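You operate a simulated robot arm through the tools that you are given. There is no shell and no other tool. Be economical: measure what you need, move in short steps, check, and stop when the job is done.

The job below is to be done with a simulated two-armed robot. You get a single attempt, and the scene is never put back.

TASK
Wipe up the spill on the island top on the sink side with the blue towel and put it back.
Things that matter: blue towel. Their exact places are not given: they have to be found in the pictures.

The check looks at the end state, three seconds after you hand in, the way a careful person would. Anything else that was tipped, shoved, dropped, spilled or broken makes it a failure. Flat cloth is picked up by pressing the open fingertips on it (5 to 10 N) and closing them slowly along it; thin cloth reads only 2 to 8 mm in the jaws.

THE ROBOT
Two 7-joint arms with two-finger parallel grippers on one trunk, on a base that drives. Base frame: it is fixed to the floor where the robot stands at the start and does not move with it; the origin is under the middle of the robot, x ahead of it, y to its left, z up. Units: mm, degrees, N and s.
The left shoulder is at the start at [70, 163, 1220], the right one opposite. Payload 3.43 kg a hand.
The tool frame of a hand sits at the grasp point between the pads (the TCP): z along the fingers, y along the line on which they close. The tips reach 34 mm beyond it. Largest opening 128 mm; finger width 24, thickness 12; the body of the gripper, 48 by 130 mm, starts 96 mm behind the TCP.
Orientation is that of the tool frame in the base frame, as a unit quaternion [x, y, z, w]. With the fingers straight down and closing along the base's y, the tool's x points along the base's -x, its y along +y and its z along -z.

THE INTERFACE
- The arms move only by the tool nudge_tool. It takes "left_rows", "right_rows" or both (then of equal length, played together; a hand with none holds still); each is a list that holds one entry, the list of rows, each a list of 6 numbers: the shift along the base's x, y, z in mm, then the turn, a rotation vector about the base's x, y, z in degrees. In form: [[[x, y, z, rx, ry, rz], ...]]. A call has 1 to 20 rows; each row is the pose to reach, as a shift and turn from the pose commanded when the call began. "left_fingers" and "right_fingers" are, for a hand that has rows, the gripper command, from -1 (fully open) to 1 (shut), values between in proportion, set as the call begins (left out, the last holds). Rows are played at 5 a second. More than 50 mm and 8.6 degrees between two rows, or a gripper value outside its range, and nothing of the call is played. A pose out of reach is approached as far as the arm can. The call stops where the force on the tool passes 40 N (or 10 N more than at its start, if that is more) or the arm is blocked; 0.2 s more then pass. Each finger travels about 153 mm/s and halts on what it meets, pressing with about 22 N; the grip force reading is that of the motor and also rises with nothing between the fingers. The clock runs only during rows and for 0.2 s after the last one: add rows that repeat a pose to give the fingers time. The reply holds the time, the measured pose of the TCP, the force on the tool along the base axes, the opening and the grip force, in the units named above and with some noise.
- Cameras (640 x 400 px; columns grow to the right, rows downward): "scene" is now at [131.5, 32.4, 1431.4]; the picture's right is [0.28, -0.96, 0.00], its down [-0.69, -0.20, -0.69] and it looks along [0.66, 0.19, -0.72] (base axes); focal length 254 px, centre (320, 200). "left" rides on the left gripper at [76, 11, -160] in its tool frame; the picture's right is [-0.15, 0.99, 0.00], its down [-0.88, -0.13, -0.46] and it looks along [-0.45, -0.07, 0.89] (tool axes); focal length 234 px, centre (320, 200). "right" rides on the right gripper at [76, -11, -160] in its tool frame; the picture's right is [0.15, 0.99, 0.00], its down [-0.88, 0.13, -0.46] and it looks along [-0.45, 0.07, 0.89] (tool axes); focal length 234 px, centre (320, 200).
- snapshot(camera): a new picture of that camera. No time passes.
- lift_body(by): slides the trunk up (or, below 0, down) by that many mm; the arms and the scene camera ride with it, the base frame stays. It gives what a move gives, with no picture.
- steer(legs): drives the robot by 1 to 6 legs, each [ahead, left, turn to the left] in mm, mm and degrees, along the robot's own axes; the way and the turn of a leg run together, so that a leg with both is an arc; at most 1500 mm and 180 degrees a leg. The arms and the cameras ride along, it lands a little off, and it stops where it bumps. It gives what a move gives.
- pan_tilt(pan, tilt): turns the head with the scene camera to pan (to the left, within 86 degrees either way) and tilt (down, from -29 to 69), counted from straight ahead of the robot. It gives what a move gives.
- locate(camera, pixels): for up to 12 pixels [column, row] of the newest picture of that camera ("zoom" is the newest enlarged one), the place [x, y, z] in the base frame of the surface seen there, good to about 2 mm, but the place of the scene camera against the robot may be out by one fixed shift of up to 18 mm in any direction. No time passes.
- enlarge(camera, box): a new picture of the part [left, top, right, bottom] of that camera's present view, enlarged. No time passes.
- hand_in(): hands the job in; it is judged then, once.

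Keep the steps short. Do not move on a guess: measure, check each grasp and each placing, and mend mistakes. In all there are 80 turns and 78 pictures (those below and enlarged ones count). Leave the grippers open and the arms clear of the work at the hand-in unless told otherwise, and finish with a single line.

The tools are called after "Request:" as a command line: name --argument value ..., lists and objects as JSON in quotes. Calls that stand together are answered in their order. nudge_tool: Moves the arms, as the interface text tells. Its arguments: {"type":"object","properties":{"left_rows":{"type":"array"},"left_fingers":{"type":"number"},"right_rows":{"type":"array"},"right_fingers":{"type":"number"}},"required":[]} The other tools are called the same way: lift_body (by) slides the trunk up or down; steer (legs) drives the base; pan_tilt (pan, tilt) turns the head that bears the scene camera; snapshot (camera) takes a picture; locate (camera, pixels) gives the place of the surface under pixels of a picture; enlarge (camera, box) takes an enlarged picture of a part of a camera's view; hand_in () hands the job in.

At the start:

```text
time: 0.0
left_ee_pos: [368.5, 439.8, 1162.4]
left_ee_rot: [0.0, 1.0, 0.0, 0.0]
left_ft_force: [-0.2, -0.1, -0.4]
left_finger_gap: 128.1
left_grip_force: 0.1
right_ee_pos: [440.4, 11.5, 1201.7]
right_ee_rot: [0.0, 1.0, 0.001, 0.0]
right_ft_force: [0.0, -0.2, 0.2]
right_finger_gap: 128.3
right_grip_force: 0.2
trunk travel left (down, up): [-700.0, 240.0]
robot x, y, heading: [-3.5, 3.6, -0.0]
head pan, tilt: [16.4, 46.4]
```

scene: 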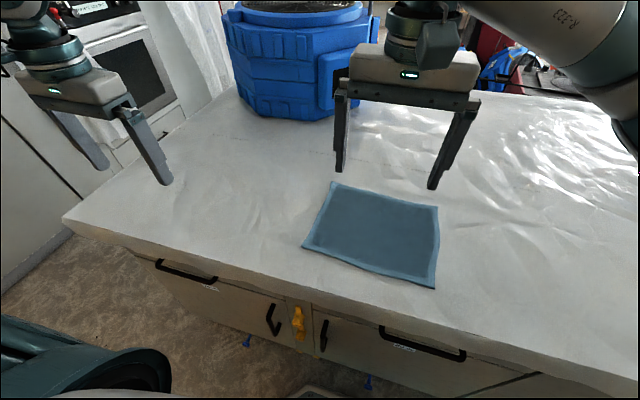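
right: 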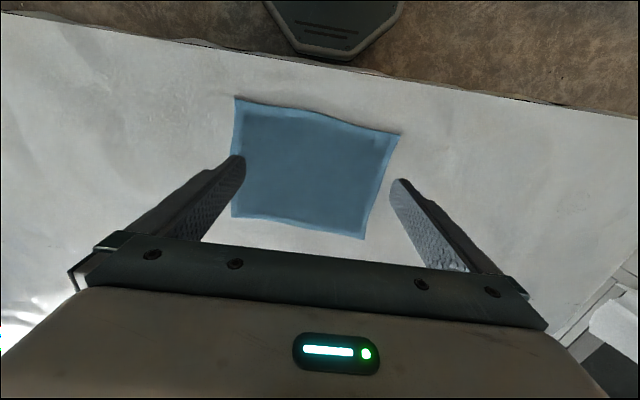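
left: 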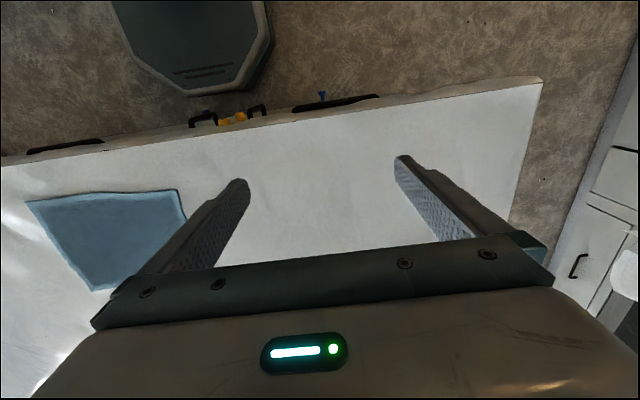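

The blue towel lies in view at about (375,235) in the scene picture, but I can't see a spill. I'll measure the towel corners and look to the right and left for the spill and the sink.

Request:
locate --camera "scene" --pixels '[[333, 182], [438, 207], [435, 288], [303, 247], [375, 235], [65, 218], [290, 60], [560, 130], [500, 320], [200, 130]]'

Request:
locate --camera "right" --pixels '[[236, 98], [399, 135], [363, 238], [232, 215], [310, 165], [500, 200]]'

Request:
pan_tilt --pan -40 --tilt 35

Request:
snapshot --camera "scene"

```text
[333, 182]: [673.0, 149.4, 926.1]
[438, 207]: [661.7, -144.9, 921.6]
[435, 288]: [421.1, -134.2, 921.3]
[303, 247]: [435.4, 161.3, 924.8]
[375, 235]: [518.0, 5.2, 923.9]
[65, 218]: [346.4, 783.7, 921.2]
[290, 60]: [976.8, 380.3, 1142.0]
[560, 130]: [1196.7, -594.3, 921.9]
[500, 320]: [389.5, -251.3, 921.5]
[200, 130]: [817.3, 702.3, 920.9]
```

```text
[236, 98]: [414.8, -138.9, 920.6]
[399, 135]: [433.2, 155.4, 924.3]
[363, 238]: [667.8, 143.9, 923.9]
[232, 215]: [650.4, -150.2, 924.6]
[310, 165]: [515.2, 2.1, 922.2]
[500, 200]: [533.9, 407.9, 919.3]
```

```text
time: 1.3
left_ee_pos: [366.9, 441.3, 1162.7]
left_ee_rot: [0.0, 1.0, -0.001, 0.0]
left_ft_force: [0.4, -0.3, 0.4]
left_finger_gap: 128.3
left_grip_force: 0.0
right_ee_pos: [440.9, 11.8, 1201.6]
right_ee_rot: [0.001, 1.0, 0.0, -0.001]
right_ft_force: [-0.3, 0.8, -0.3]
right_finger_gap: 128.0
right_grip_force: 0.0
trunk travel left (down, up): [-700.0, 240.0]
robot x, y, heading: [3.7, -0.1, -0.2]
head pan, tilt: [-40.0, 35.0]
```

```text
74 pictures are left
```

scene: 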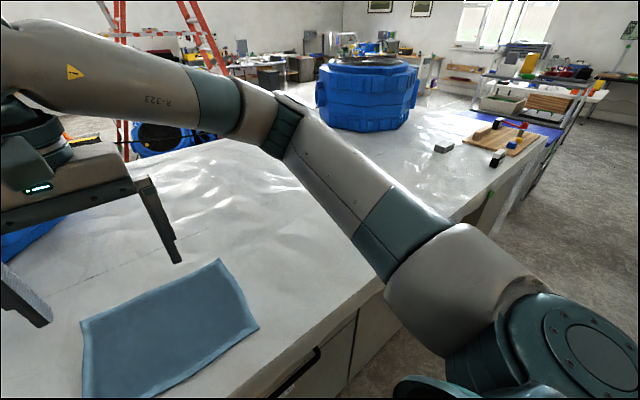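

No spill is visible on the right yet. The arm hides part of the top, so I'll look ahead and to the left.

Request:
pan_tilt --pan 60 --tilt 20

Request:
snapshot --camera "scene"

Request:
pan_tilt --pan 0 --tilt 25

Request:
snapshot --camera "scene"

```text
time: 3.0
left_ee_pos: [367.4, 440.5, 1163.1]
left_ee_rot: [0.0, 1.0, 0.0, 0.0]
left_ft_force: [-0.5, 0.1, 0.2]
left_finger_gap: 127.9
left_grip_force: 0.1
right_ee_pos: [440.6, 11.4, 1199.8]
right_ee_rot: [0.0, 1.0, 0.0, -0.001]
right_ft_force: [0.3, -0.4, -0.2]
right_finger_gap: 128.0
right_grip_force: 0.0
trunk travel left (down, up): [-700.0, 240.0]
robot x, y, heading: [-1.1, 0.8, 0.0]
head pan, tilt: [60.0, 20.0]
```

```text
73 pictures are left
```

scene: 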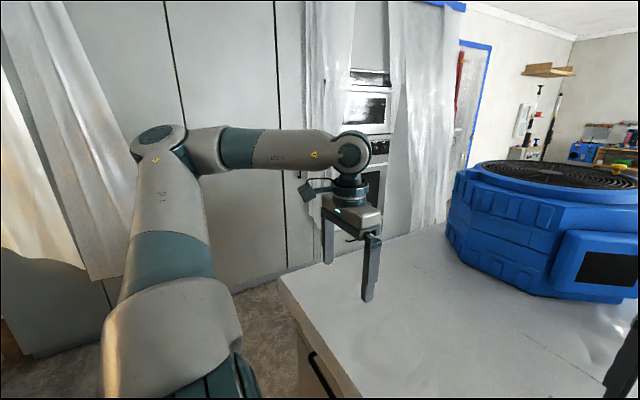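

```text
time: 4.3
left_ee_pos: [366.9, 440.8, 1163.0]
left_ee_rot: [0.0, 1.0, -0.001, 0.0]
left_ft_force: [-0.4, 0.0, -0.4]
left_finger_gap: 128.1
left_grip_force: 0.1
right_ee_pos: [440.1, 11.4, 1200.7]
right_ee_rot: [0.001, 1.0, 0.0, 0.0]
right_ft_force: [0.5, 0.2, -0.4]
right_finger_gap: 127.8
right_grip_force: 0.1
trunk travel left (down, up): [-700.0, 240.0]
robot x, y, heading: [-0.4, -0.6, 0.1]
head pan, tilt: [0.0, 25.0]
```

```text
72 pictures are left
```

scene: 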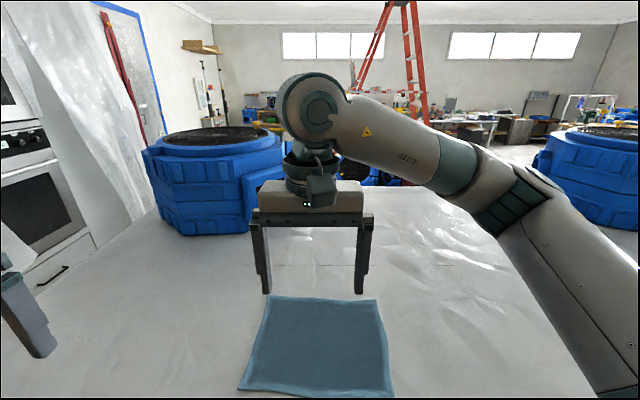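

I still can't find a spill or a sink. I'll check both extremes.

Request:
pan_tilt --pan 86 --tilt 15

Request:
snapshot --camera "scene"

Request:
pan_tilt --pan -86 --tilt 20

Request:
snapshot --camera "scene"

```text
time: 5.9
left_ee_pos: [366.0, 439.3, 1163.6]
left_ee_rot: [0.0, 1.0, 0.0, 0.0]
left_ft_force: [-0.3, -0.1, 0.0]
left_finger_gap: 128.2
left_grip_force: 0.1
right_ee_pos: [440.6, 10.2, 1199.7]
right_ee_rot: [0.0, 1.0, 0.0, 0.0]
right_ft_force: [-0.8, 0.0, -0.7]
right_finger_gap: 127.9
right_grip_force: 0.1
trunk travel left (down, up): [-700.0, 240.0]
robot x, y, heading: [3.1, 1.3, 0.1]
head pan, tilt: [85.9, 15.0]
```

```text
71 pictures are left
```

scene: 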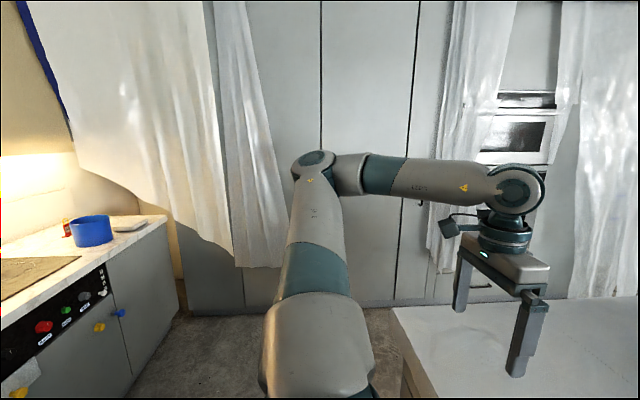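

```text
time: 8.5
left_ee_pos: [367.3, 439.7, 1162.6]
left_ee_rot: [0.0, 1.0, -0.001, 0.0]
left_ft_force: [-0.1, -0.6, -0.3]
left_finger_gap: 127.9
left_grip_force: 0.0
right_ee_pos: [439.8, 11.8, 1200.6]
right_ee_rot: [0.0, 1.0, 0.0, 0.0]
right_ft_force: [0.0, 0.2, 0.7]
right_finger_gap: 128.1
right_grip_force: 0.1
trunk travel left (down, up): [-700.0, 240.0]
robot x, y, heading: [-1.1, 1.1, -0.1]
head pan, tilt: [-85.9, 20.0]
```

```text
70 pictures are left
```

scene: 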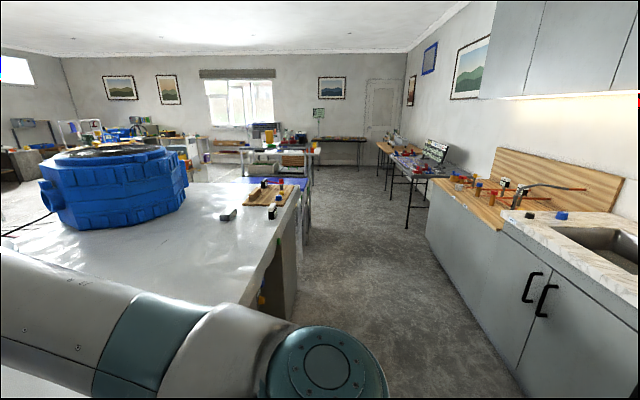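

The sink is behind the robot on the right (-x), so the sink side of the island should be the near edge. I'll scan the near strip steeply, first right, then left.

Request:
lift_body --by 240

Request:
pan_tilt --pan -35 --tilt 50

Request:
enlarge --camera "scene" --box '[0, 0, 640, 400]'

Request:
pan_tilt --pan 30 --tilt 50

Request:
enlarge --camera "scene" --box '[0, 0, 640, 400]'

```text
time: 11.0
left_ee_pos: [367.0, 441.2, 1403.3]
left_ee_rot: [0.0, 1.0, 0.0, -0.001]
left_ft_force: [-0.3, -0.3, 0.2]
left_finger_gap: 127.7
left_grip_force: 0.0
right_ee_pos: [440.7, 11.8, 1439.6]
right_ee_rot: [0.0, 1.0, 0.001, 0.0]
right_ft_force: [-0.1, -0.4, -0.6]
right_finger_gap: 127.9
right_grip_force: 0.1
trunk travel left (down, up): [-940.0, 0.0]
robot x, y, heading: [1.1, 2.6, 0.1]
head pan, tilt: [-85.9, 20.0]
```

```text
time: 12.2
left_ee_pos: [367.3, 440.4, 1402.2]
left_ee_rot: [0.0, 1.0, 0.0, 0.0]
left_ft_force: [0.1, -0.8, 0.4]
left_finger_gap: 127.8
left_grip_force: 0.0
right_ee_pos: [440.3, 11.0, 1439.9]
right_ee_rot: [0.0, 1.0, 0.0, 0.0]
right_ft_force: [0.8, 0.3, -0.1]
right_finger_gap: 127.7
right_grip_force: 0.0
trunk travel left (down, up): [-940.0, 0.0]
robot x, y, heading: [-0.4, 0.0, -0.1]
head pan, tilt: [-35.0, 50.0]
```

```text
1.00 times, centred on (320, 200) of scene
```

zoom: 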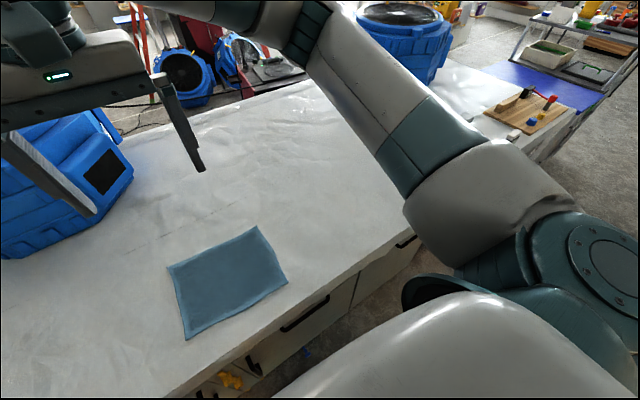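

```text
time: 13.6
left_ee_pos: [367.4, 440.6, 1402.9]
left_ee_rot: [0.0, 1.0, 0.0, 0.0]
left_ft_force: [-0.1, -0.5, -0.2]
left_finger_gap: 128.1
left_grip_force: 0.1
right_ee_pos: [441.5, 11.1, 1439.6]
right_ee_rot: [0.0, 1.0, 0.0, 0.0]
right_ft_force: [-0.1, -0.9, -0.5]
right_finger_gap: 128.1
right_grip_force: 0.1
trunk travel left (down, up): [-940.0, 0.0]
robot x, y, heading: [-1.0, -1.7, -0.1]
head pan, tilt: [30.0, 50.0]
```

```text
1.00 times, centred on (320, 200) of scene
```

zoom: 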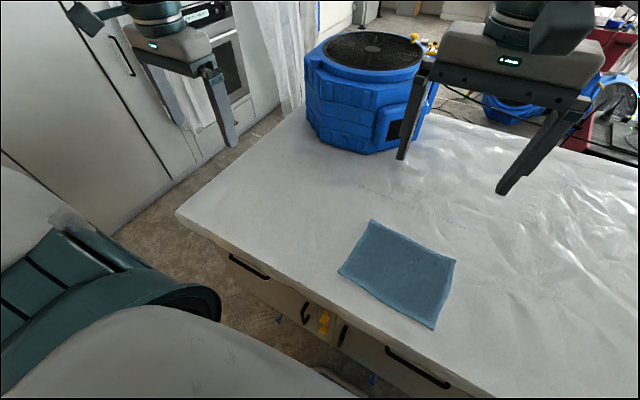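

There's no spill within about y -500..800. The island runs on to the right, opposite the sink, and the arm hides that part. I'll check how clear the aisle is on that side before driving.

Request:
pan_tilt --pan -80 --tilt 35

Request:
snapshot --camera "scene"

Request:
locate --camera "scene" --pixels '[[80, 100], [250, 90], [230, 160], [450, 200], [500, 250], [560, 200], [270, 120], [600, 120], [400, 150]]'

```text
time: 15.4
left_ee_pos: [367.8, 440.6, 1402.9]
left_ee_rot: [0.0, 1.0, 0.0, -0.001]
left_ft_force: [1.3, 0.8, 0.8]
left_finger_gap: 128.1
left_grip_force: 0.1
right_ee_pos: [439.9, 10.9, 1441.3]
right_ee_rot: [0.0, 1.0, -0.001, 0.0]
right_ft_force: [0.3, 0.6, -0.9]
right_finger_gap: 128.0
right_grip_force: 0.0
trunk travel left (down, up): [-940.0, 0.0]
robot x, y, heading: [1.7, -0.3, 0.1]
head pan, tilt: [-80.0, 35.0]
```

```text
67 pictures are left
```

scene: 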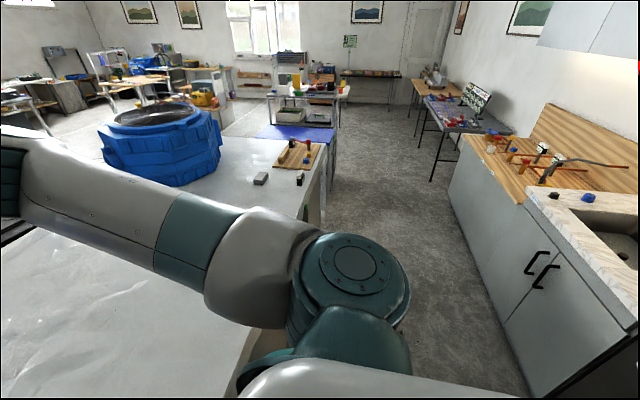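

```text
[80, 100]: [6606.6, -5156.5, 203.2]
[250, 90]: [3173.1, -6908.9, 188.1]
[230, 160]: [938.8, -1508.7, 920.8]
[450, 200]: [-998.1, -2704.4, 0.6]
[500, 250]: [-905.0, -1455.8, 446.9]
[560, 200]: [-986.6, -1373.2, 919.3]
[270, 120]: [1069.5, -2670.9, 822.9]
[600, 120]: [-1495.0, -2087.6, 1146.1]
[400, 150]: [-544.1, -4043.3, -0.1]
```

The aisle is clear: the counter front is at x≈-900 and the island edge at x≈390. I'll drive 700 mm to the right and look at the right part of the island.

Request:
steer --legs '[[0, -700, 0]]'

Request:
pan_tilt --pan -45 --tilt 40

Request:
snapshot --camera "scene"

Request:
pan_tilt --pan 0 --tilt 45

Request:
snapshot --camera "scene"

Request:
snapshot --camera "right"

```text
time: 19.3
left_ee_pos: [368.0, -261.2, 1401.8]
left_ee_rot: [0.002, 1.0, -0.001, 0.0]
left_ft_force: [1.0, -0.3, 0.3]
left_finger_gap: 127.9
left_grip_force: 0.0
right_ee_pos: [439.1, -688.3, 1441.0]
right_ee_rot: [0.004, 1.0, -0.001, -0.001]
right_ft_force: [-0.4, -0.2, 0.1]
right_finger_gap: 128.0
right_grip_force: 0.1
trunk travel left (down, up): [-940.0, 0.0]
robot x, y, heading: [2.4, -700.8, -0.3]
head pan, tilt: [-80.0, 35.0]
```

```text
time: 20.3
left_ee_pos: [367.7, -263.0, 1403.2]
left_ee_rot: [0.002, 1.0, 0.0, 0.0]
left_ft_force: [-0.1, 0.2, 0.1]
left_finger_gap: 127.8
left_grip_force: 0.1
right_ee_pos: [439.0, -691.5, 1440.5]
right_ee_rot: [0.002, 1.0, 0.0, 0.0]
right_ft_force: [-0.9, -0.4, -0.4]
right_finger_gap: 128.2
right_grip_force: 0.1
trunk travel left (down, up): [-940.0, 0.0]
robot x, y, heading: [-4.6, -700.8, -0.4]
head pan, tilt: [-45.0, 40.0]
```

```text
66 pictures are left
```

scene: 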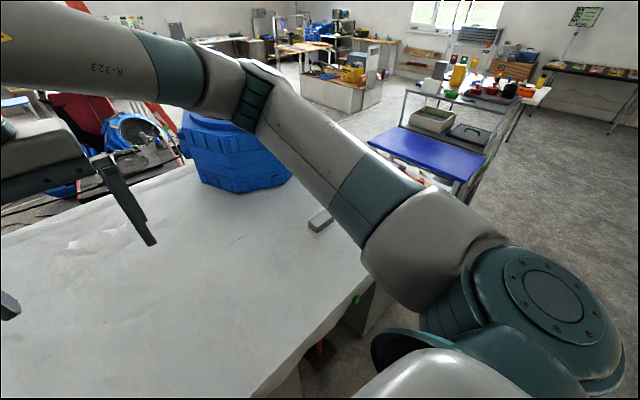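

```text
time: 21.4
left_ee_pos: [366.3, -261.2, 1403.5]
left_ee_rot: [0.002, 1.0, 0.001, 0.0]
left_ft_force: [0.2, -0.1, 0.4]
left_finger_gap: 128.3
left_grip_force: 0.0
right_ee_pos: [439.4, -692.0, 1440.2]
right_ee_rot: [0.002, 1.0, -0.001, 0.0]
right_ft_force: [-0.6, -0.6, 1.3]
right_finger_gap: 127.8
right_grip_force: 0.0
trunk travel left (down, up): [-940.0, 0.0]
robot x, y, heading: [-1.3, -701.2, -0.0]
head pan, tilt: [0.0, 45.0]
```

```text
65 pictures are left
```

scene: 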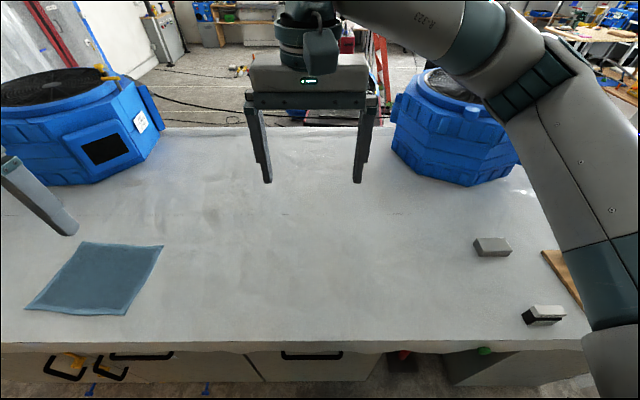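

```text
64 pictures are left
```

right: 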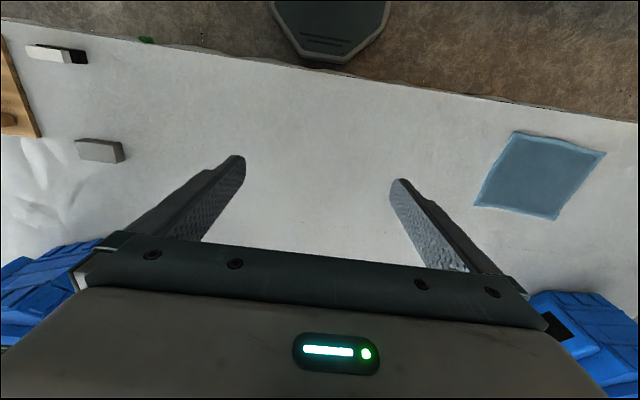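

A slightly duller patch may show around (280,240). I'll enlarge that area.

Request:
enlarge --camera "scene" --box '[140, 180, 400, 342]'

Request:
enlarge --camera "scene" --box '[340, 180, 600, 342]'

Request:
enlarge --camera "right" --box '[180, 40, 500, 240]'

```text
2.46 times, centred on (270, 261) of scene
```

zoom: 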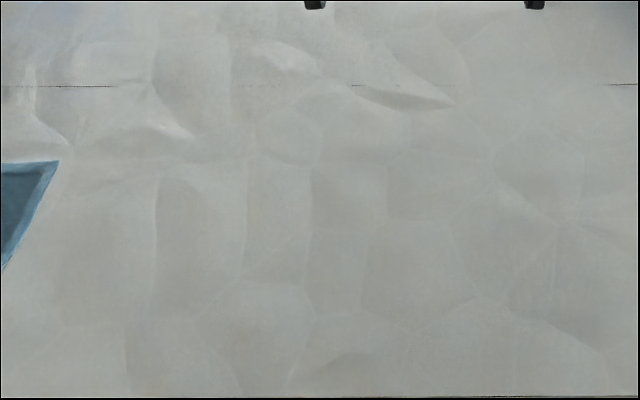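

```text
2.46 times, centred on (470, 261) of scene
```

zoom: 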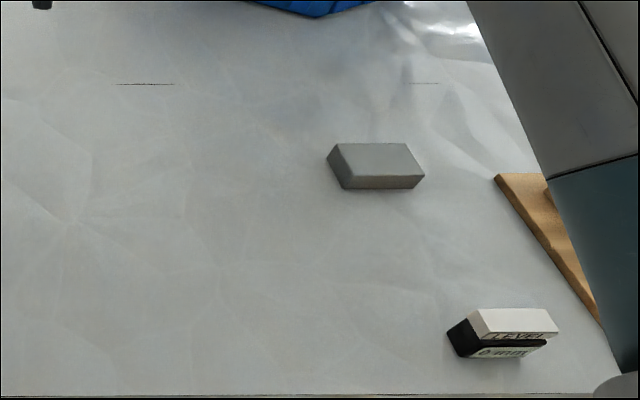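

```text
2.00 times, centred on (340, 140) of right
```

zoom: 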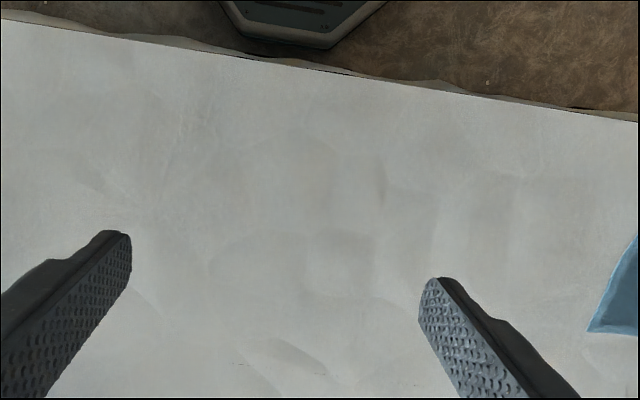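

I see no spill here, only light creases. I'll look at the left part of the island from this angle, and at the right part behind the arm.

Request:
pan_tilt --pan 45 --tilt 35

Request:
snapshot --camera "scene"

Request:
enlarge --camera "scene" --box '[160, 120, 480, 320]'

Request:
pan_tilt --pan -70 --tilt 45

Request:
snapshot --camera "scene"

```text
time: 22.5
left_ee_pos: [367.5, -261.9, 1402.7]
left_ee_rot: [0.001, 1.0, 0.0, 0.0]
left_ft_force: [-0.2, 0.5, 0.4]
left_finger_gap: 128.1
left_grip_force: 0.1
right_ee_pos: [439.5, -689.9, 1440.6]
right_ee_rot: [0.003, 1.0, 0.0, 0.0]
right_ft_force: [1.1, -0.8, -0.4]
right_finger_gap: 128.2
right_grip_force: 0.1
trunk travel left (down, up): [-940.0, 0.0]
robot x, y, heading: [-4.3, -703.5, 0.1]
head pan, tilt: [45.0, 35.0]
```

```text
60 pictures are left
```

scene: 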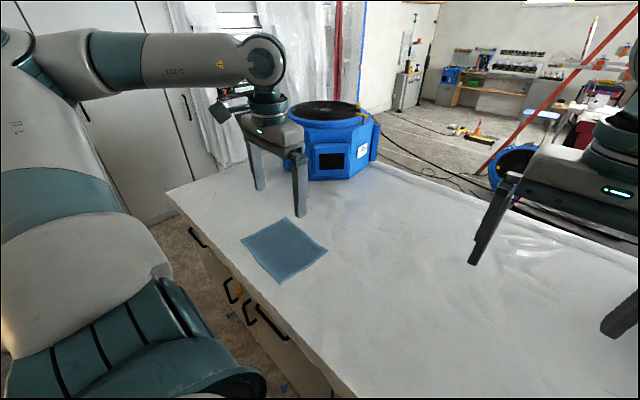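

```text
2.00 times, centred on (320, 220) of scene
```

zoom: 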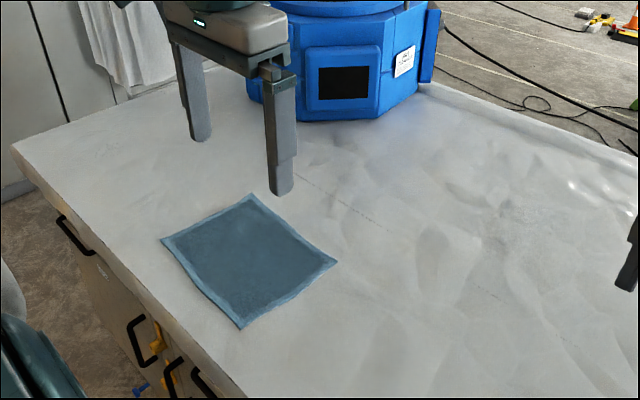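

```text
time: 24.5
left_ee_pos: [367.1, -261.7, 1402.4]
left_ee_rot: [0.002, 1.0, 0.0, 0.0]
left_ft_force: [-0.6, -0.7, 0.3]
left_finger_gap: 128.2
left_grip_force: 0.1
right_ee_pos: [438.8, -691.3, 1439.9]
right_ee_rot: [0.003, 1.0, 0.0, -0.001]
right_ft_force: [0.2, -0.2, -0.8]
right_finger_gap: 128.0
right_grip_force: 0.0
trunk travel left (down, up): [-940.0, 0.0]
robot x, y, heading: [-0.6, -695.8, -0.1]
head pan, tilt: [-70.0, 45.0]
```

```text
58 pictures are left
```

scene: 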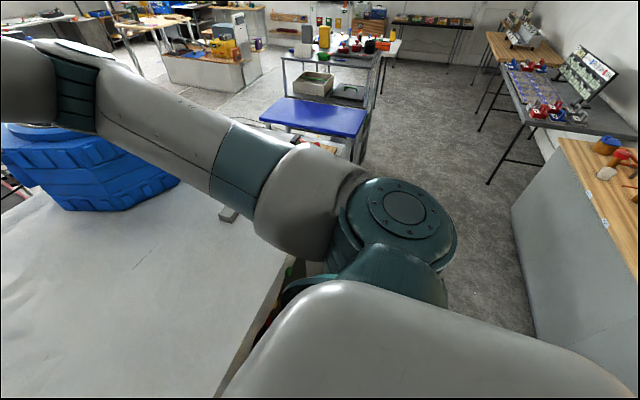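

I still see nothing. The right end (y < -1100) hasn't been seen well, so I'll drive on 600 mm and look there.

Request:
steer --legs '[[0, -600, 0]]'

Request:
pan_tilt --pan 0 --tilt 45

Request:
snapshot --camera "scene"

Request:
snapshot --camera "right"

Request:
pan_tilt --pan 35 --tilt 35

Request:
snapshot --camera "scene"

```text
time: 27.9
left_ee_pos: [364.2, -856.6, 1402.8]
left_ee_rot: [0.001, 1.0, -0.001, 0.0]
left_ft_force: [0.2, -0.3, -1.0]
left_finger_gap: 127.7
left_grip_force: 0.0
right_ee_pos: [438.7, -1285.1, 1440.7]
right_ee_rot: [0.001, 1.0, -0.001, 0.0]
right_ft_force: [0.1, 0.2, 0.7]
right_finger_gap: 128.3
right_grip_force: 0.0
trunk travel left (down, up): [-940.0, 0.0]
robot x, y, heading: [-3.3, -1299.5, -0.2]
head pan, tilt: [-70.0, 45.0]
```

```text
time: 29.3
left_ee_pos: [364.7, -858.5, 1403.6]
left_ee_rot: [0.0, 1.0, -0.001, 0.0]
left_ft_force: [0.1, -0.9, 0.2]
left_finger_gap: 128.0
left_grip_force: 0.1
right_ee_pos: [437.7, -1285.5, 1440.5]
right_ee_rot: [0.002, 1.0, 0.0, 0.0]
right_ft_force: [-0.5, 0.0, 0.9]
right_finger_gap: 128.4
right_grip_force: 0.1
trunk travel left (down, up): [-940.0, 0.0]
robot x, y, heading: [-7.1, -1299.8, -0.3]
head pan, tilt: [0.0, 45.0]
```

```text
57 pictures are left
```

scene: 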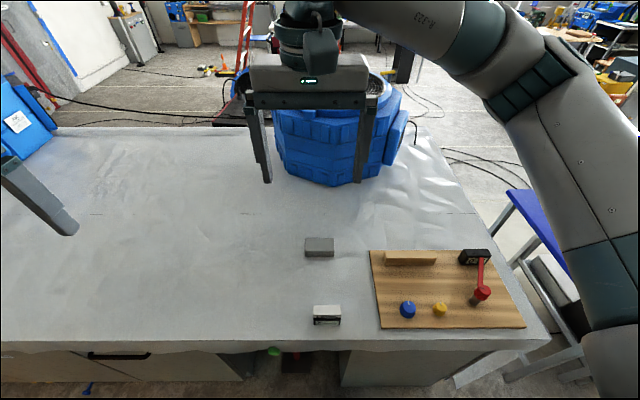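

```text
56 pictures are left
```

right: 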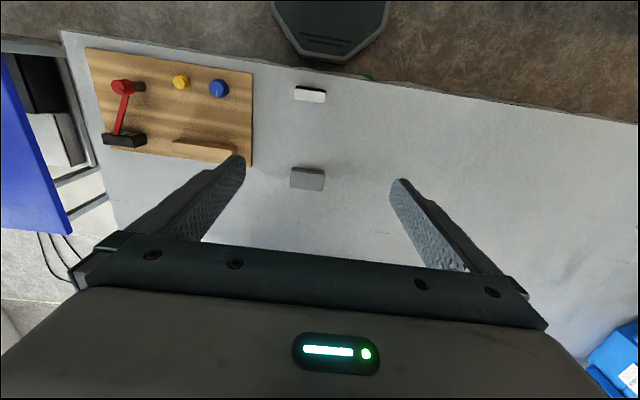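

```text
time: 30.3
left_ee_pos: [365.6, -858.0, 1402.8]
left_ee_rot: [0.0, 1.0, -0.001, -0.001]
left_ft_force: [-0.8, 0.7, -0.9]
left_finger_gap: 127.8
left_grip_force: 0.0
right_ee_pos: [437.4, -1286.1, 1440.4]
right_ee_rot: [0.001, 1.0, 0.0, 0.0]
right_ft_force: [1.3, 0.4, -0.1]
right_finger_gap: 127.9
right_grip_force: 0.1
trunk travel left (down, up): [-940.0, 0.0]
robot x, y, heading: [-4.4, -1299.8, 0.1]
head pan, tilt: [35.0, 35.0]
```

```text
55 pictures are left
```

scene: 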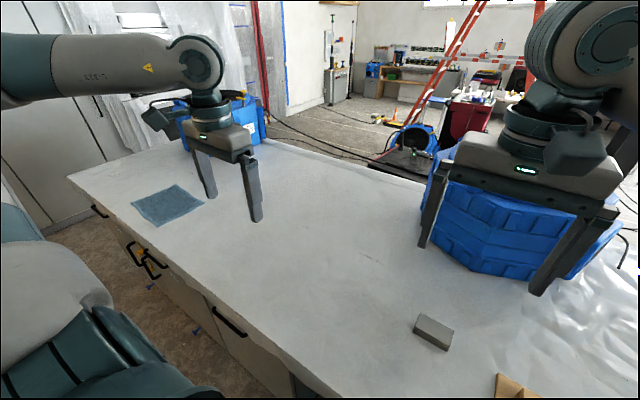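

No obvious spill yet, so it may be faint. I'll enlarge the near strip from several views.

Request:
enlarge --camera "scene" --box '[60, 150, 300, 300]'

Request:
enlarge --camera "scene" --box '[200, 200, 500, 388]'

Request:
snapshot --camera "left"

```text
2.67 times, centred on (180, 225) of scene
```

zoom: 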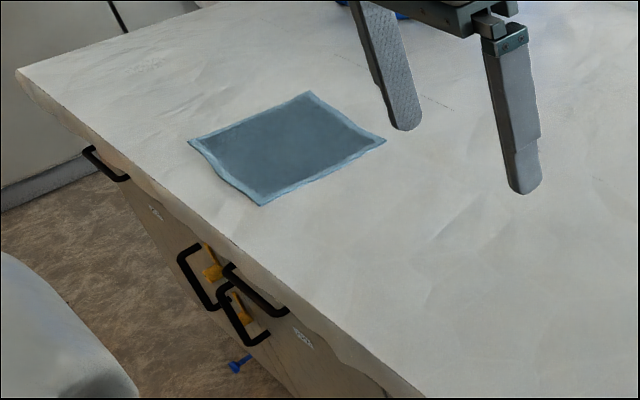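

```text
2.13 times, centred on (350, 294) of scene
```

zoom: 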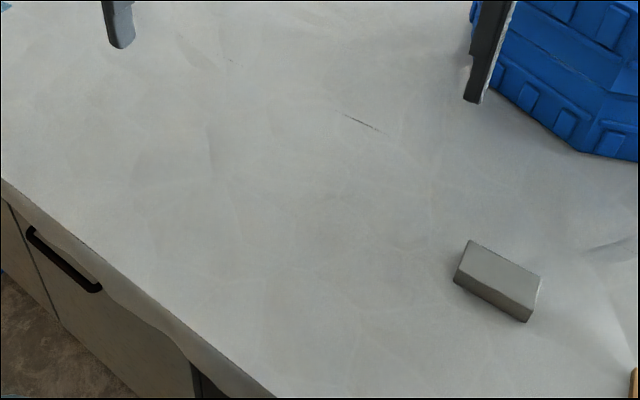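

```text
52 pictures are left
```

left: 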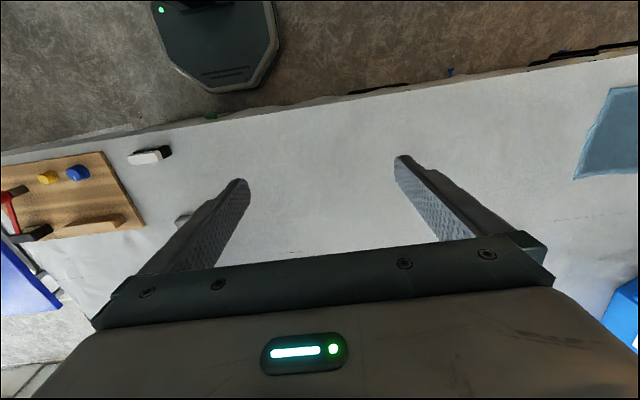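

Nothing on the right or middle of the near strip. I'll go back to the start position and enlarge the left part and the towel surroundings.

Request:
steer --legs '[[0, 1300, 0]]'

Request:
pan_tilt --pan 35 --tilt 45

Request:
enlarge --camera "scene" --box '[120, 130, 440, 330]'

Request:
snapshot --camera "left"

Request:
pan_tilt --pan 0 --tilt 35

Request:
snapshot --camera "scene"

```text
time: 36.7
left_ee_pos: [382.4, 419.3, 1402.9]
left_ee_rot: [0.008, 1.0, 0.0, 0.0]
left_ft_force: [-0.8, 0.7, -0.1]
left_finger_gap: 127.7
left_grip_force: 0.1
right_ee_pos: [448.9, -8.7, 1440.0]
right_ee_rot: [0.008, 1.0, 0.0, 0.001]
right_ft_force: [-0.5, -0.9, 0.2]
right_finger_gap: 127.7
right_grip_force: 0.1
trunk travel left (down, up): [-940.0, 0.0]
robot x, y, heading: [6.7, -13.1, -1.1]
head pan, tilt: [35.0, 35.0]
```

```text
time: 37.5
left_ee_pos: [382.8, 421.4, 1402.6]
left_ee_rot: [0.008, 1.0, 0.0, 0.0]
left_ft_force: [0.1, 0.3, -0.6]
left_finger_gap: 128.1
left_grip_force: 0.2
right_ee_pos: [448.7, -9.2, 1440.7]
right_ee_rot: [0.008, 1.0, 0.0, -0.001]
right_ft_force: [0.1, -0.2, -0.3]
right_finger_gap: 127.9
right_grip_force: 0.1
trunk travel left (down, up): [-940.0, 0.0]
robot x, y, heading: [9.0, -17.5, -0.9]
head pan, tilt: [35.0, 45.0]
```

```text
2.00 times, centred on (280, 230) of scene
```

zoom: 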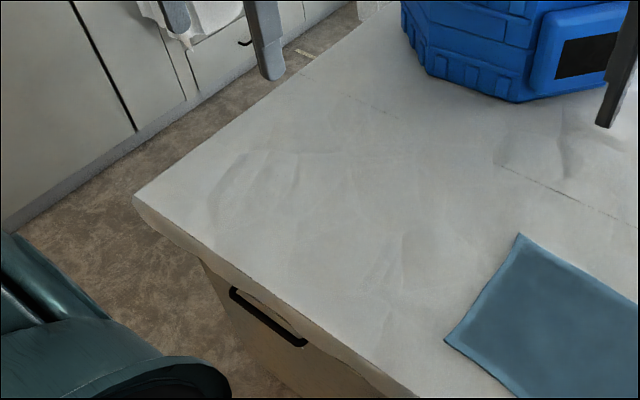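

```text
50 pictures are left
```

left: 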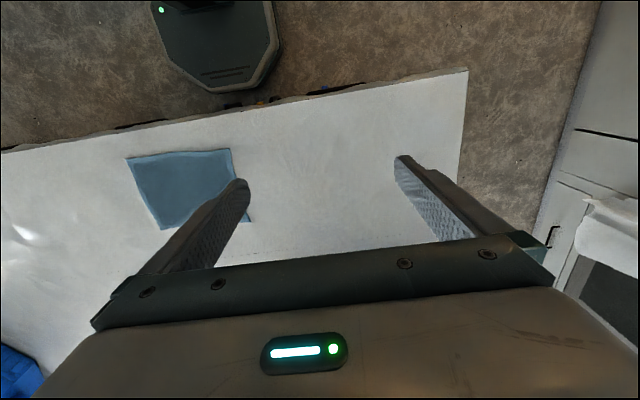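

```text
time: 38.5
left_ee_pos: [382.3, 419.9, 1402.7]
left_ee_rot: [0.008, 1.0, 0.0, -0.001]
left_ft_force: [0.5, 0.4, 1.2]
left_finger_gap: 128.1
left_grip_force: 0.2
right_ee_pos: [448.7, -8.8, 1440.5]
right_ee_rot: [0.007, 1.0, 0.0, 0.0]
right_ft_force: [-0.6, 0.4, 0.4]
right_finger_gap: 128.2
right_grip_force: 0.0
trunk travel left (down, up): [-940.0, 0.0]
robot x, y, heading: [7.0, -16.0, -1.0]
head pan, tilt: [0.0, 35.0]
```

```text
49 pictures are left
```

scene: 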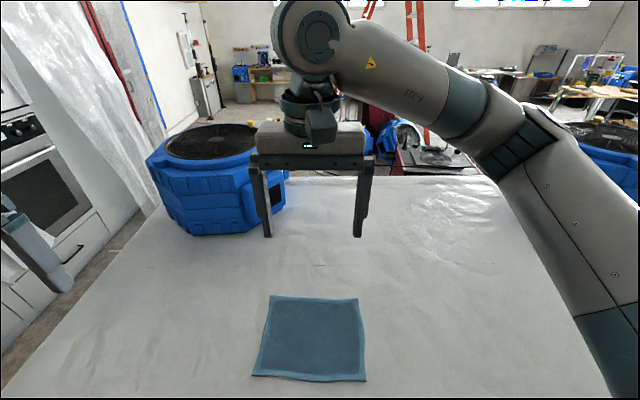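

The exposed near side shows nothing, so the spill may be under or near the towel, which I have to lift anyway. I'll grip its near edge with both hands so it stays spread. First I'll lower the trunk and bring the hands above the near corners.

Request:
lift_body --by -240

Request:
nudge_tool --right_rows '[[[-4, -25, 0, 0, 0, 0], [-8, -50, 0, 0, 0, 0], [-9, -75, 0, 0, 0, 0], [-9, -96, 0, 0, 0, 0], [-9, -96, -30, 0, 0, 0], [-9, -96, -60, 0, 0, 0], [-9, -96, -90, 0, 0, 0], [-9, -96, -110, 0, 0, 0]]]' --left_rows '[[[8, -40, 0, 0, 0, 0], [16, -80, 0, 0, 0, 0], [24, -120, 0, 0, 0, 0], [32, -160, 0, 0, 0, 0], [40, -200, -10, 0, 0, 0], [50, -240, -20, 0, 0, 0], [58, -280, -40, 0, 0, 0], [58, -305, -70, 0, 0, 0]]]' --left_fingers 0.1 --right_fingers 0.1

Request:
snapshot --camera "right"

Request:
snapshot --camera "left"

```text
time: 41.0
left_ee_pos: [382.0, 420.2, 1163.3]
left_ee_rot: [0.007, 1.0, 0.0, 0.0]
left_ft_force: [0.1, -0.1, 0.3]
left_finger_gap: 128.0
left_grip_force: 0.1
right_ee_pos: [450.2, -9.2, 1200.7]
right_ee_rot: [0.008, 1.0, 0.0, 0.001]
right_ft_force: [0.9, 0.3, 0.3]
right_finger_gap: 127.9
right_grip_force: 0.1
trunk travel left (down, up): [-700.0, 240.0]
robot x, y, heading: [6.7, -15.4, -1.1]
head pan, tilt: [0.0, 35.0]
```

```text
time: 42.8
left_ee_pos: [441.9, 117.1, 1091.5]
left_ee_rot: [0.007, 1.0, -0.001, 0.0]
left_ft_force: [0.5, -0.2, -0.5]
left_finger_gap: 57.6
left_grip_force: 0.1
right_ee_pos: [442.5, -104.8, 1089.2]
right_ee_rot: [0.007, 1.0, 0.0, -0.002]
right_ft_force: [0.2, -0.5, -0.6]
right_finger_gap: 57.2
right_grip_force: 0.0
trunk travel left (down, up): [-700.0, 240.0]
robot x, y, heading: [7.6, -14.0, -0.9]
head pan, tilt: [0.0, 35.0]
```

```text
48 pictures are left
```

right: 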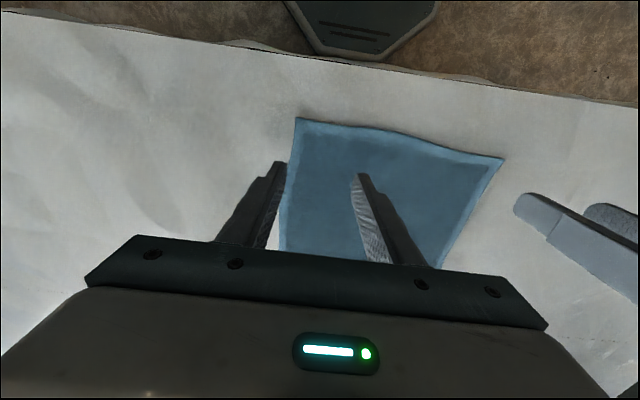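

```text
47 pictures are left
```

left: 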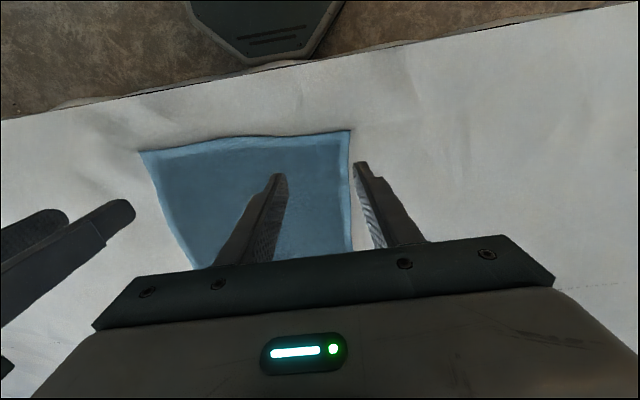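

Both hands stand over the near corners with 57 mm openings. I'll descend to just above the cloth.

Request:
nudge_tool --right_rows '[[[0, 0, -30, 0, 0, 0], [0, 0, -60, 0, 0, 0], [0, 0, -90, 0, 0, 0], [0, 0, -115, 0, 0, 0], [0, 0, -122, 0, 0, 0], [0, 0, -122, 0, 0, 0]]]' --left_rows '[[[0, 0, -30, 0, 0, 0], [0, 0, -60, 0, 0, 0], [0, 0, -90, 0, 0, 0], [0, 0, -115, 0, 0, 0], [0, 0, -124, 0, 0, 0], [0, 0, -124, 0, 0, 0]]]'

Request:
snapshot --camera "right"

Request:
snapshot --camera "left"

```text
time: 44.2
left_ee_pos: [440.3, 124.9, 972.5]
left_ee_rot: [0.008, 1.0, -0.001, 0.0]
left_ft_force: [-0.7, -0.6, 0.1]
left_finger_gap: 57.4
left_grip_force: 0.1
left hand out of reach, approached as far as the arm can: row 4, 5, 6
right_ee_pos: [440.2, -105.3, 968.1]
right_ee_rot: [0.008, 1.0, 0.0, -0.001]
right_ft_force: [-0.2, -0.5, -0.4]
right_finger_gap: 57.7
right_grip_force: 0.0
trunk travel left (down, up): [-700.0, 240.0]
robot x, y, heading: [12.4, -15.0, -0.8]
head pan, tilt: [0.0, 35.0]
```

```text
46 pictures are left
```

right: 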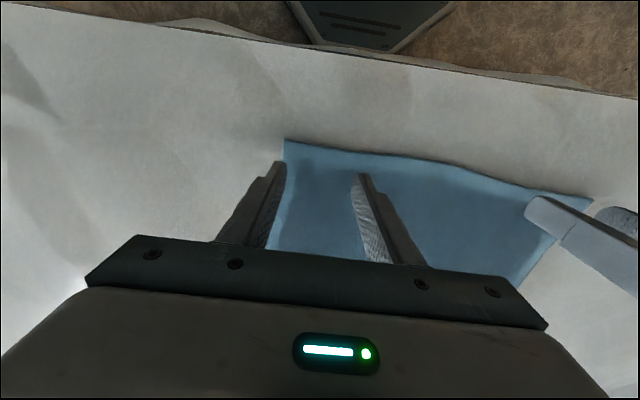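

```text
45 pictures are left
```

left: 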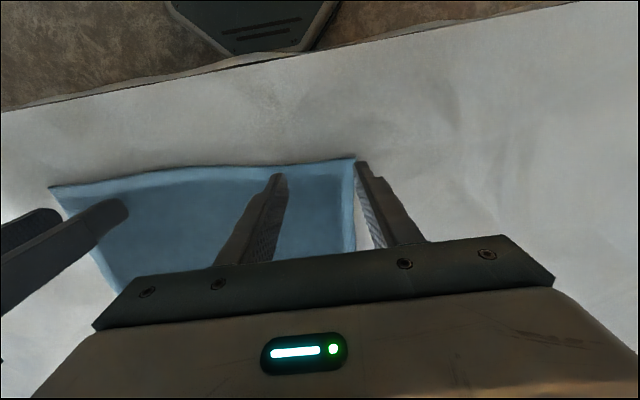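

The left hand is at its inner reach limit. I'll raise the hands, back up by 100 mm, and approach again.

Request:
nudge_tool --right_rows '[[[0, 0, 40, 0, 0, 0], [0, 0, 80, 0, 0, 0]]]' --left_rows '[[[0, 0, 40, 0, 0, 0], [0, 0, 80, 0, 0, 0]]]'

Request:
steer --legs '[[-120, 15, 0.9]]'

```text
time: 44.8
left_ee_pos: [436.6, 124.2, 1054.4]
left_ee_rot: [0.007, 1.0, 0.0, 0.0]
left_ft_force: [0.0, -0.3, -0.2]
left_finger_gap: 57.7
left_grip_force: 0.1
right_ee_pos: [440.1, -106.6, 1049.7]
right_ee_rot: [0.008, 1.0, 0.0, 0.0]
right_ft_force: [1.7, -0.2, 0.0]
right_finger_gap: 57.6
right_grip_force: 0.1
trunk travel left (down, up): [-700.0, 240.0]
robot x, y, heading: [9.0, -13.8, -0.9]
head pan, tilt: [0.0, 35.0]
```

```text
time: 46.0
left_ee_pos: [317.5, 147.3, 1053.1]
left_ee_rot: [0.0, 1.0, 0.0, -0.001]
left_ft_force: [0.8, 0.7, -0.8]
left_finger_gap: 57.5
left_grip_force: 0.0
right_ee_pos: [323.1, -83.1, 1047.5]
right_ee_rot: [0.0, 1.0, 0.001, 0.0]
right_ft_force: [-0.1, 0.2, -0.1]
right_finger_gap: 57.5
right_grip_force: 0.1
trunk travel left (down, up): [-700.0, 240.0]
robot x, y, heading: [-110.5, 1.5, 0.0]
head pan, tilt: [0.0, 35.0]
```

The robot has squared up. Now I'll go to (442,115) and (440,-105) and descend to just above contact.

Request:
nudge_tool --right_rows '[[[40, -7, 0, 0, 0, 0], [80, -15, 0, 0, 0, 0], [117, -22, 0, 0, 0, 0], [117, -22, -40, 0, 0, 0], [117, -22, -75, 0, 0, 0], [117, -22, -85, 0, 0, 0], [117, -22, -85, 0, 0, 0]]]' --left_rows '[[[40, -10, 0, 0, 0, 0], [80, -20, 0, 0, 0, 0], [125, -32, 0, 0, 0, 0], [125, -32, -40, 0, 0, 0], [125, -32, -80, 0, 0, 0], [125, -32, -91, 0, 0, 0], [125, -32, -91, 0, 0, 0]]]'

Request:
pan_tilt --pan 0 --tilt 50

Request:
enlarge --camera "scene" --box '[160, 100, 480, 300]'

```text
time: 47.6
left_ee_pos: [422.2, 162.6, 989.3]
left_ee_rot: [-0.001, 1.0, -0.002, 0.0]
left_ft_force: [0.4, -0.2, 0.4]
left_finger_gap: 58.0
left_grip_force: 0.0
left hand out of reach, approached as far as the arm can: row 2, 3, 4, 5, 6, 7
right_ee_pos: [439.6, -105.2, 963.6]
right_ee_rot: [0.001, 1.0, 0.0, -0.001]
right_ft_force: [-0.3, -0.2, 0.6]
right_finger_gap: 57.8
right_grip_force: 0.1
trunk travel left (down, up): [-700.0, 240.0]
robot x, y, heading: [-109.1, 2.5, 0.1]
head pan, tilt: [0.0, 35.0]
```

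```text
time: 48.4
left_ee_pos: [421.9, 161.5, 990.9]
left_ee_rot: [-0.001, 1.0, 0.0, 0.0]
left_ft_force: [-0.2, 0.8, 1.0]
left_finger_gap: 57.3
left_grip_force: 0.1
right_ee_pos: [439.7, -106.2, 963.5]
right_ee_rot: [0.0, 1.0, -0.001, -0.001]
right_ft_force: [0.4, 0.5, 0.4]
right_finger_gap: 57.3
right_grip_force: 0.0
trunk travel left (down, up): [-700.0, 240.0]
robot x, y, heading: [-110.6, 3.3, 0.2]
head pan, tilt: [0.0, 50.0]
```

```text
2.00 times, centred on (320, 200) of scene
```

zoom: 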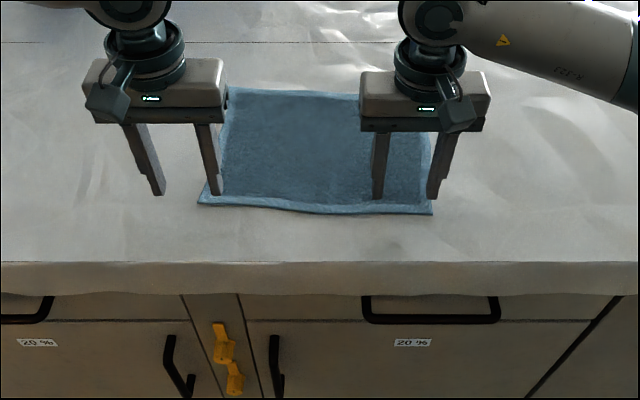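

The left wrist seems to be at a joint limit at this yaw. I'll raise the left hand a little, turn it clockwise by 40°, and see whether it can then get there.

Request:
nudge_tool --left_rows '[[[0, 10, 30, 0, 0, 0], [0, 10, 60, 0, 0, 0], [0, 10, 60, 0, 0, -8], [0, 10, 60, 0, 0, -16], [0, 10, 60, 0, 0, -24], [0, 10, 60, 0, 0, -32], [0, 10, 60, 0, 0, -40], [5, -10, 60, 0, 0, -40], [10, -30, 60, 0, 0, -40], [20, -47, 60, 0, 0, -40], [20, -47, 60, 0, 0, -40]]]'

```text
time: 50.8
left_ee_pos: [432.1, 144.3, 1052.8]
left_ee_rot: [0.342, 0.94, 0.0, 0.001]
left_ft_force: [-1.0, 0.6, 0.0]
left_finger_gap: 57.6
left_grip_force: 0.1
left hand out of reach, approached as far as the arm can: row 9, 10, 11
right_ee_pos: [439.8, -105.1, 962.9]
right_ee_rot: [0.0, 1.0, 0.0, -0.001]
right_ft_force: [0.4, 0.3, 0.6]
right_finger_gap: 57.8
right_grip_force: 0.2
trunk travel left (down, up): [-700.0, 240.0]
robot x, y, heading: [-110.6, 1.1, 0.0]
head pan, tilt: [0.0, 50.0]
```

The limit is how far the left hand can reach across, at about 140 mm left of the robot's axis. The right hand can go past the middle, so I'll raise both hands and shift the robot 80 mm to the right.

Request:
nudge_tool --left_rows '[[[0, 20, 0, 0, 0, 0], [0, 30, 0, 0, 0, 8], [0, 30, 0, 0, 0, 16], [0, 30, 0, 0, 0, 24], [0, 30, 0, 0, 0, 32], [0, 30, 0, 0, 0, 40]]]' --right_rows '[[[0, 0, 30, 0, 0, 0], [0, 0, 60, 0, 0, 0], [0, 0, 80, 0, 0, 0], [0, 0, 80, 0, 0, 0], [0, 0, 80, 0, 0, 0], [0, 0, 80, 0, 0, 0]]]'

Request:
steer --legs '[[50, -80, 0]]'

```text
time: 52.2
left_ee_pos: [431.9, 174.2, 1053.4]
left_ee_rot: [-0.002, 1.0, 0.0, 0.0]
left_ft_force: [0.0, -0.4, 0.5]
left_finger_gap: 57.7
left_grip_force: 0.0
right_ee_pos: [440.5, -105.3, 1044.9]
right_ee_rot: [0.001, 1.0, 0.0, -0.002]
right_ft_force: [0.0, -1.0, 0.9]
right_finger_gap: 57.7
right_grip_force: 0.1
trunk travel left (down, up): [-700.0, 240.0]
robot x, y, heading: [-113.8, 1.7, 0.1]
head pan, tilt: [0.0, 50.0]
```

```text
time: 53.3
left_ee_pos: [480.9, 96.0, 1053.7]
left_ee_rot: [-0.001, 1.0, 0.0, -0.001]
left_ft_force: [-0.4, 0.2, 0.1]
left_finger_gap: 57.7
left_grip_force: 0.1
right_ee_pos: [488.7, -183.5, 1043.8]
right_ee_rot: [-0.001, 1.0, 0.0, 0.0]
right_ft_force: [0.3, 0.2, 0.2]
right_finger_gap: 57.6
right_grip_force: 0.0
trunk travel left (down, up): [-700.0, 240.0]
robot x, y, heading: [-64.0, -80.1, 0.1]
head pan, tilt: [0.0, 50.0]
```

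Now I'll move to the targets again.

Request:
nudge_tool --left_rows '[[[-20, 10, 0, 0, 0, 0], [-39, 19, 0, 0, 0, 0], [-39, 19, -40, 0, 0, 0], [-39, 19, -80, 0, 0, 0], [-39, 19, -92, 0, 0, 0], [-39, 19, -92, 0, 0, 0]]]' --right_rows '[[[-25, 39, 0, 0, 0, 0], [-49, 78, 0, 0, 0, 0], [-49, 78, -40, 0, 0, 0], [-49, 78, -70, 0, 0, 0], [-49, 78, -82, 0, 0, 0], [-49, 78, -82, 0, 0, 0]]]'

Request:
enlarge --camera "scene" --box '[160, 140, 400, 290]'

```text
time: 54.7
left_ee_pos: [442.0, 114.0, 961.3]
left_ee_rot: [-0.002, 1.0, 0.0, 0.0]
left_ft_force: [0.1, -0.5, -0.2]
left_finger_gap: 57.6
left_grip_force: 0.0
right_ee_pos: [441.0, -106.2, 962.1]
right_ee_rot: [-0.001, 1.0, 0.0, -0.001]
right_ft_force: [-0.3, 1.0, -0.2]
right_finger_gap: 57.7
right_grip_force: 0.1
trunk travel left (down, up): [-700.0, 240.0]
robot x, y, heading: [-64.3, -79.5, 0.1]
head pan, tilt: [0.0, 50.0]
```

```text
2.67 times, centred on (280, 215) of scene
```

zoom: 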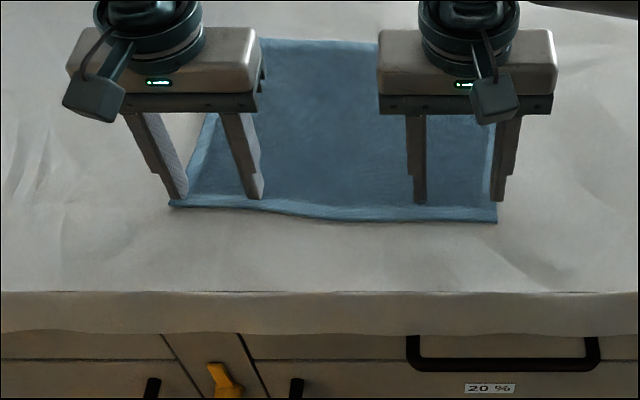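

Both hands are over the corners. I'll press down gently in small steps.

Request:
nudge_tool --left_rows '[[[0, 0, -3, 0, 0, 0], [0, 0, -5, 0, 0, 0], [0, 0, -7, 0, 0, 0], [0, 0, -7, 0, 0, 0]]]' --right_rows '[[[0, 0, -3, 0, 0, 0], [0, 0, -5, 0, 0, 0], [0, 0, -7, 0, 0, 0], [0, 0, -7, 0, 0, 0]]]'

```text
time: 55.7
left_ee_pos: [441.1, 113.9, 956.7]
left_ee_rot: [-0.002, 1.0, 0.001, 0.001]
left_ft_force: [3.4, 1.9, 14.5]
left_finger_gap: 57.4
left_grip_force: 0.1
right_ee_pos: [440.3, -106.0, 957.8]
right_ee_rot: [-0.001, 1.0, 0.001, 0.001]
right_ft_force: [3.7, 1.0, 15.5]
right_finger_gap: 57.5
right_grip_force: 0.1
trunk travel left (down, up): [-700.0, 240.0]
robot x, y, heading: [-64.6, -72.5, 0.3]
head pan, tilt: [0.0, 50.0]
```

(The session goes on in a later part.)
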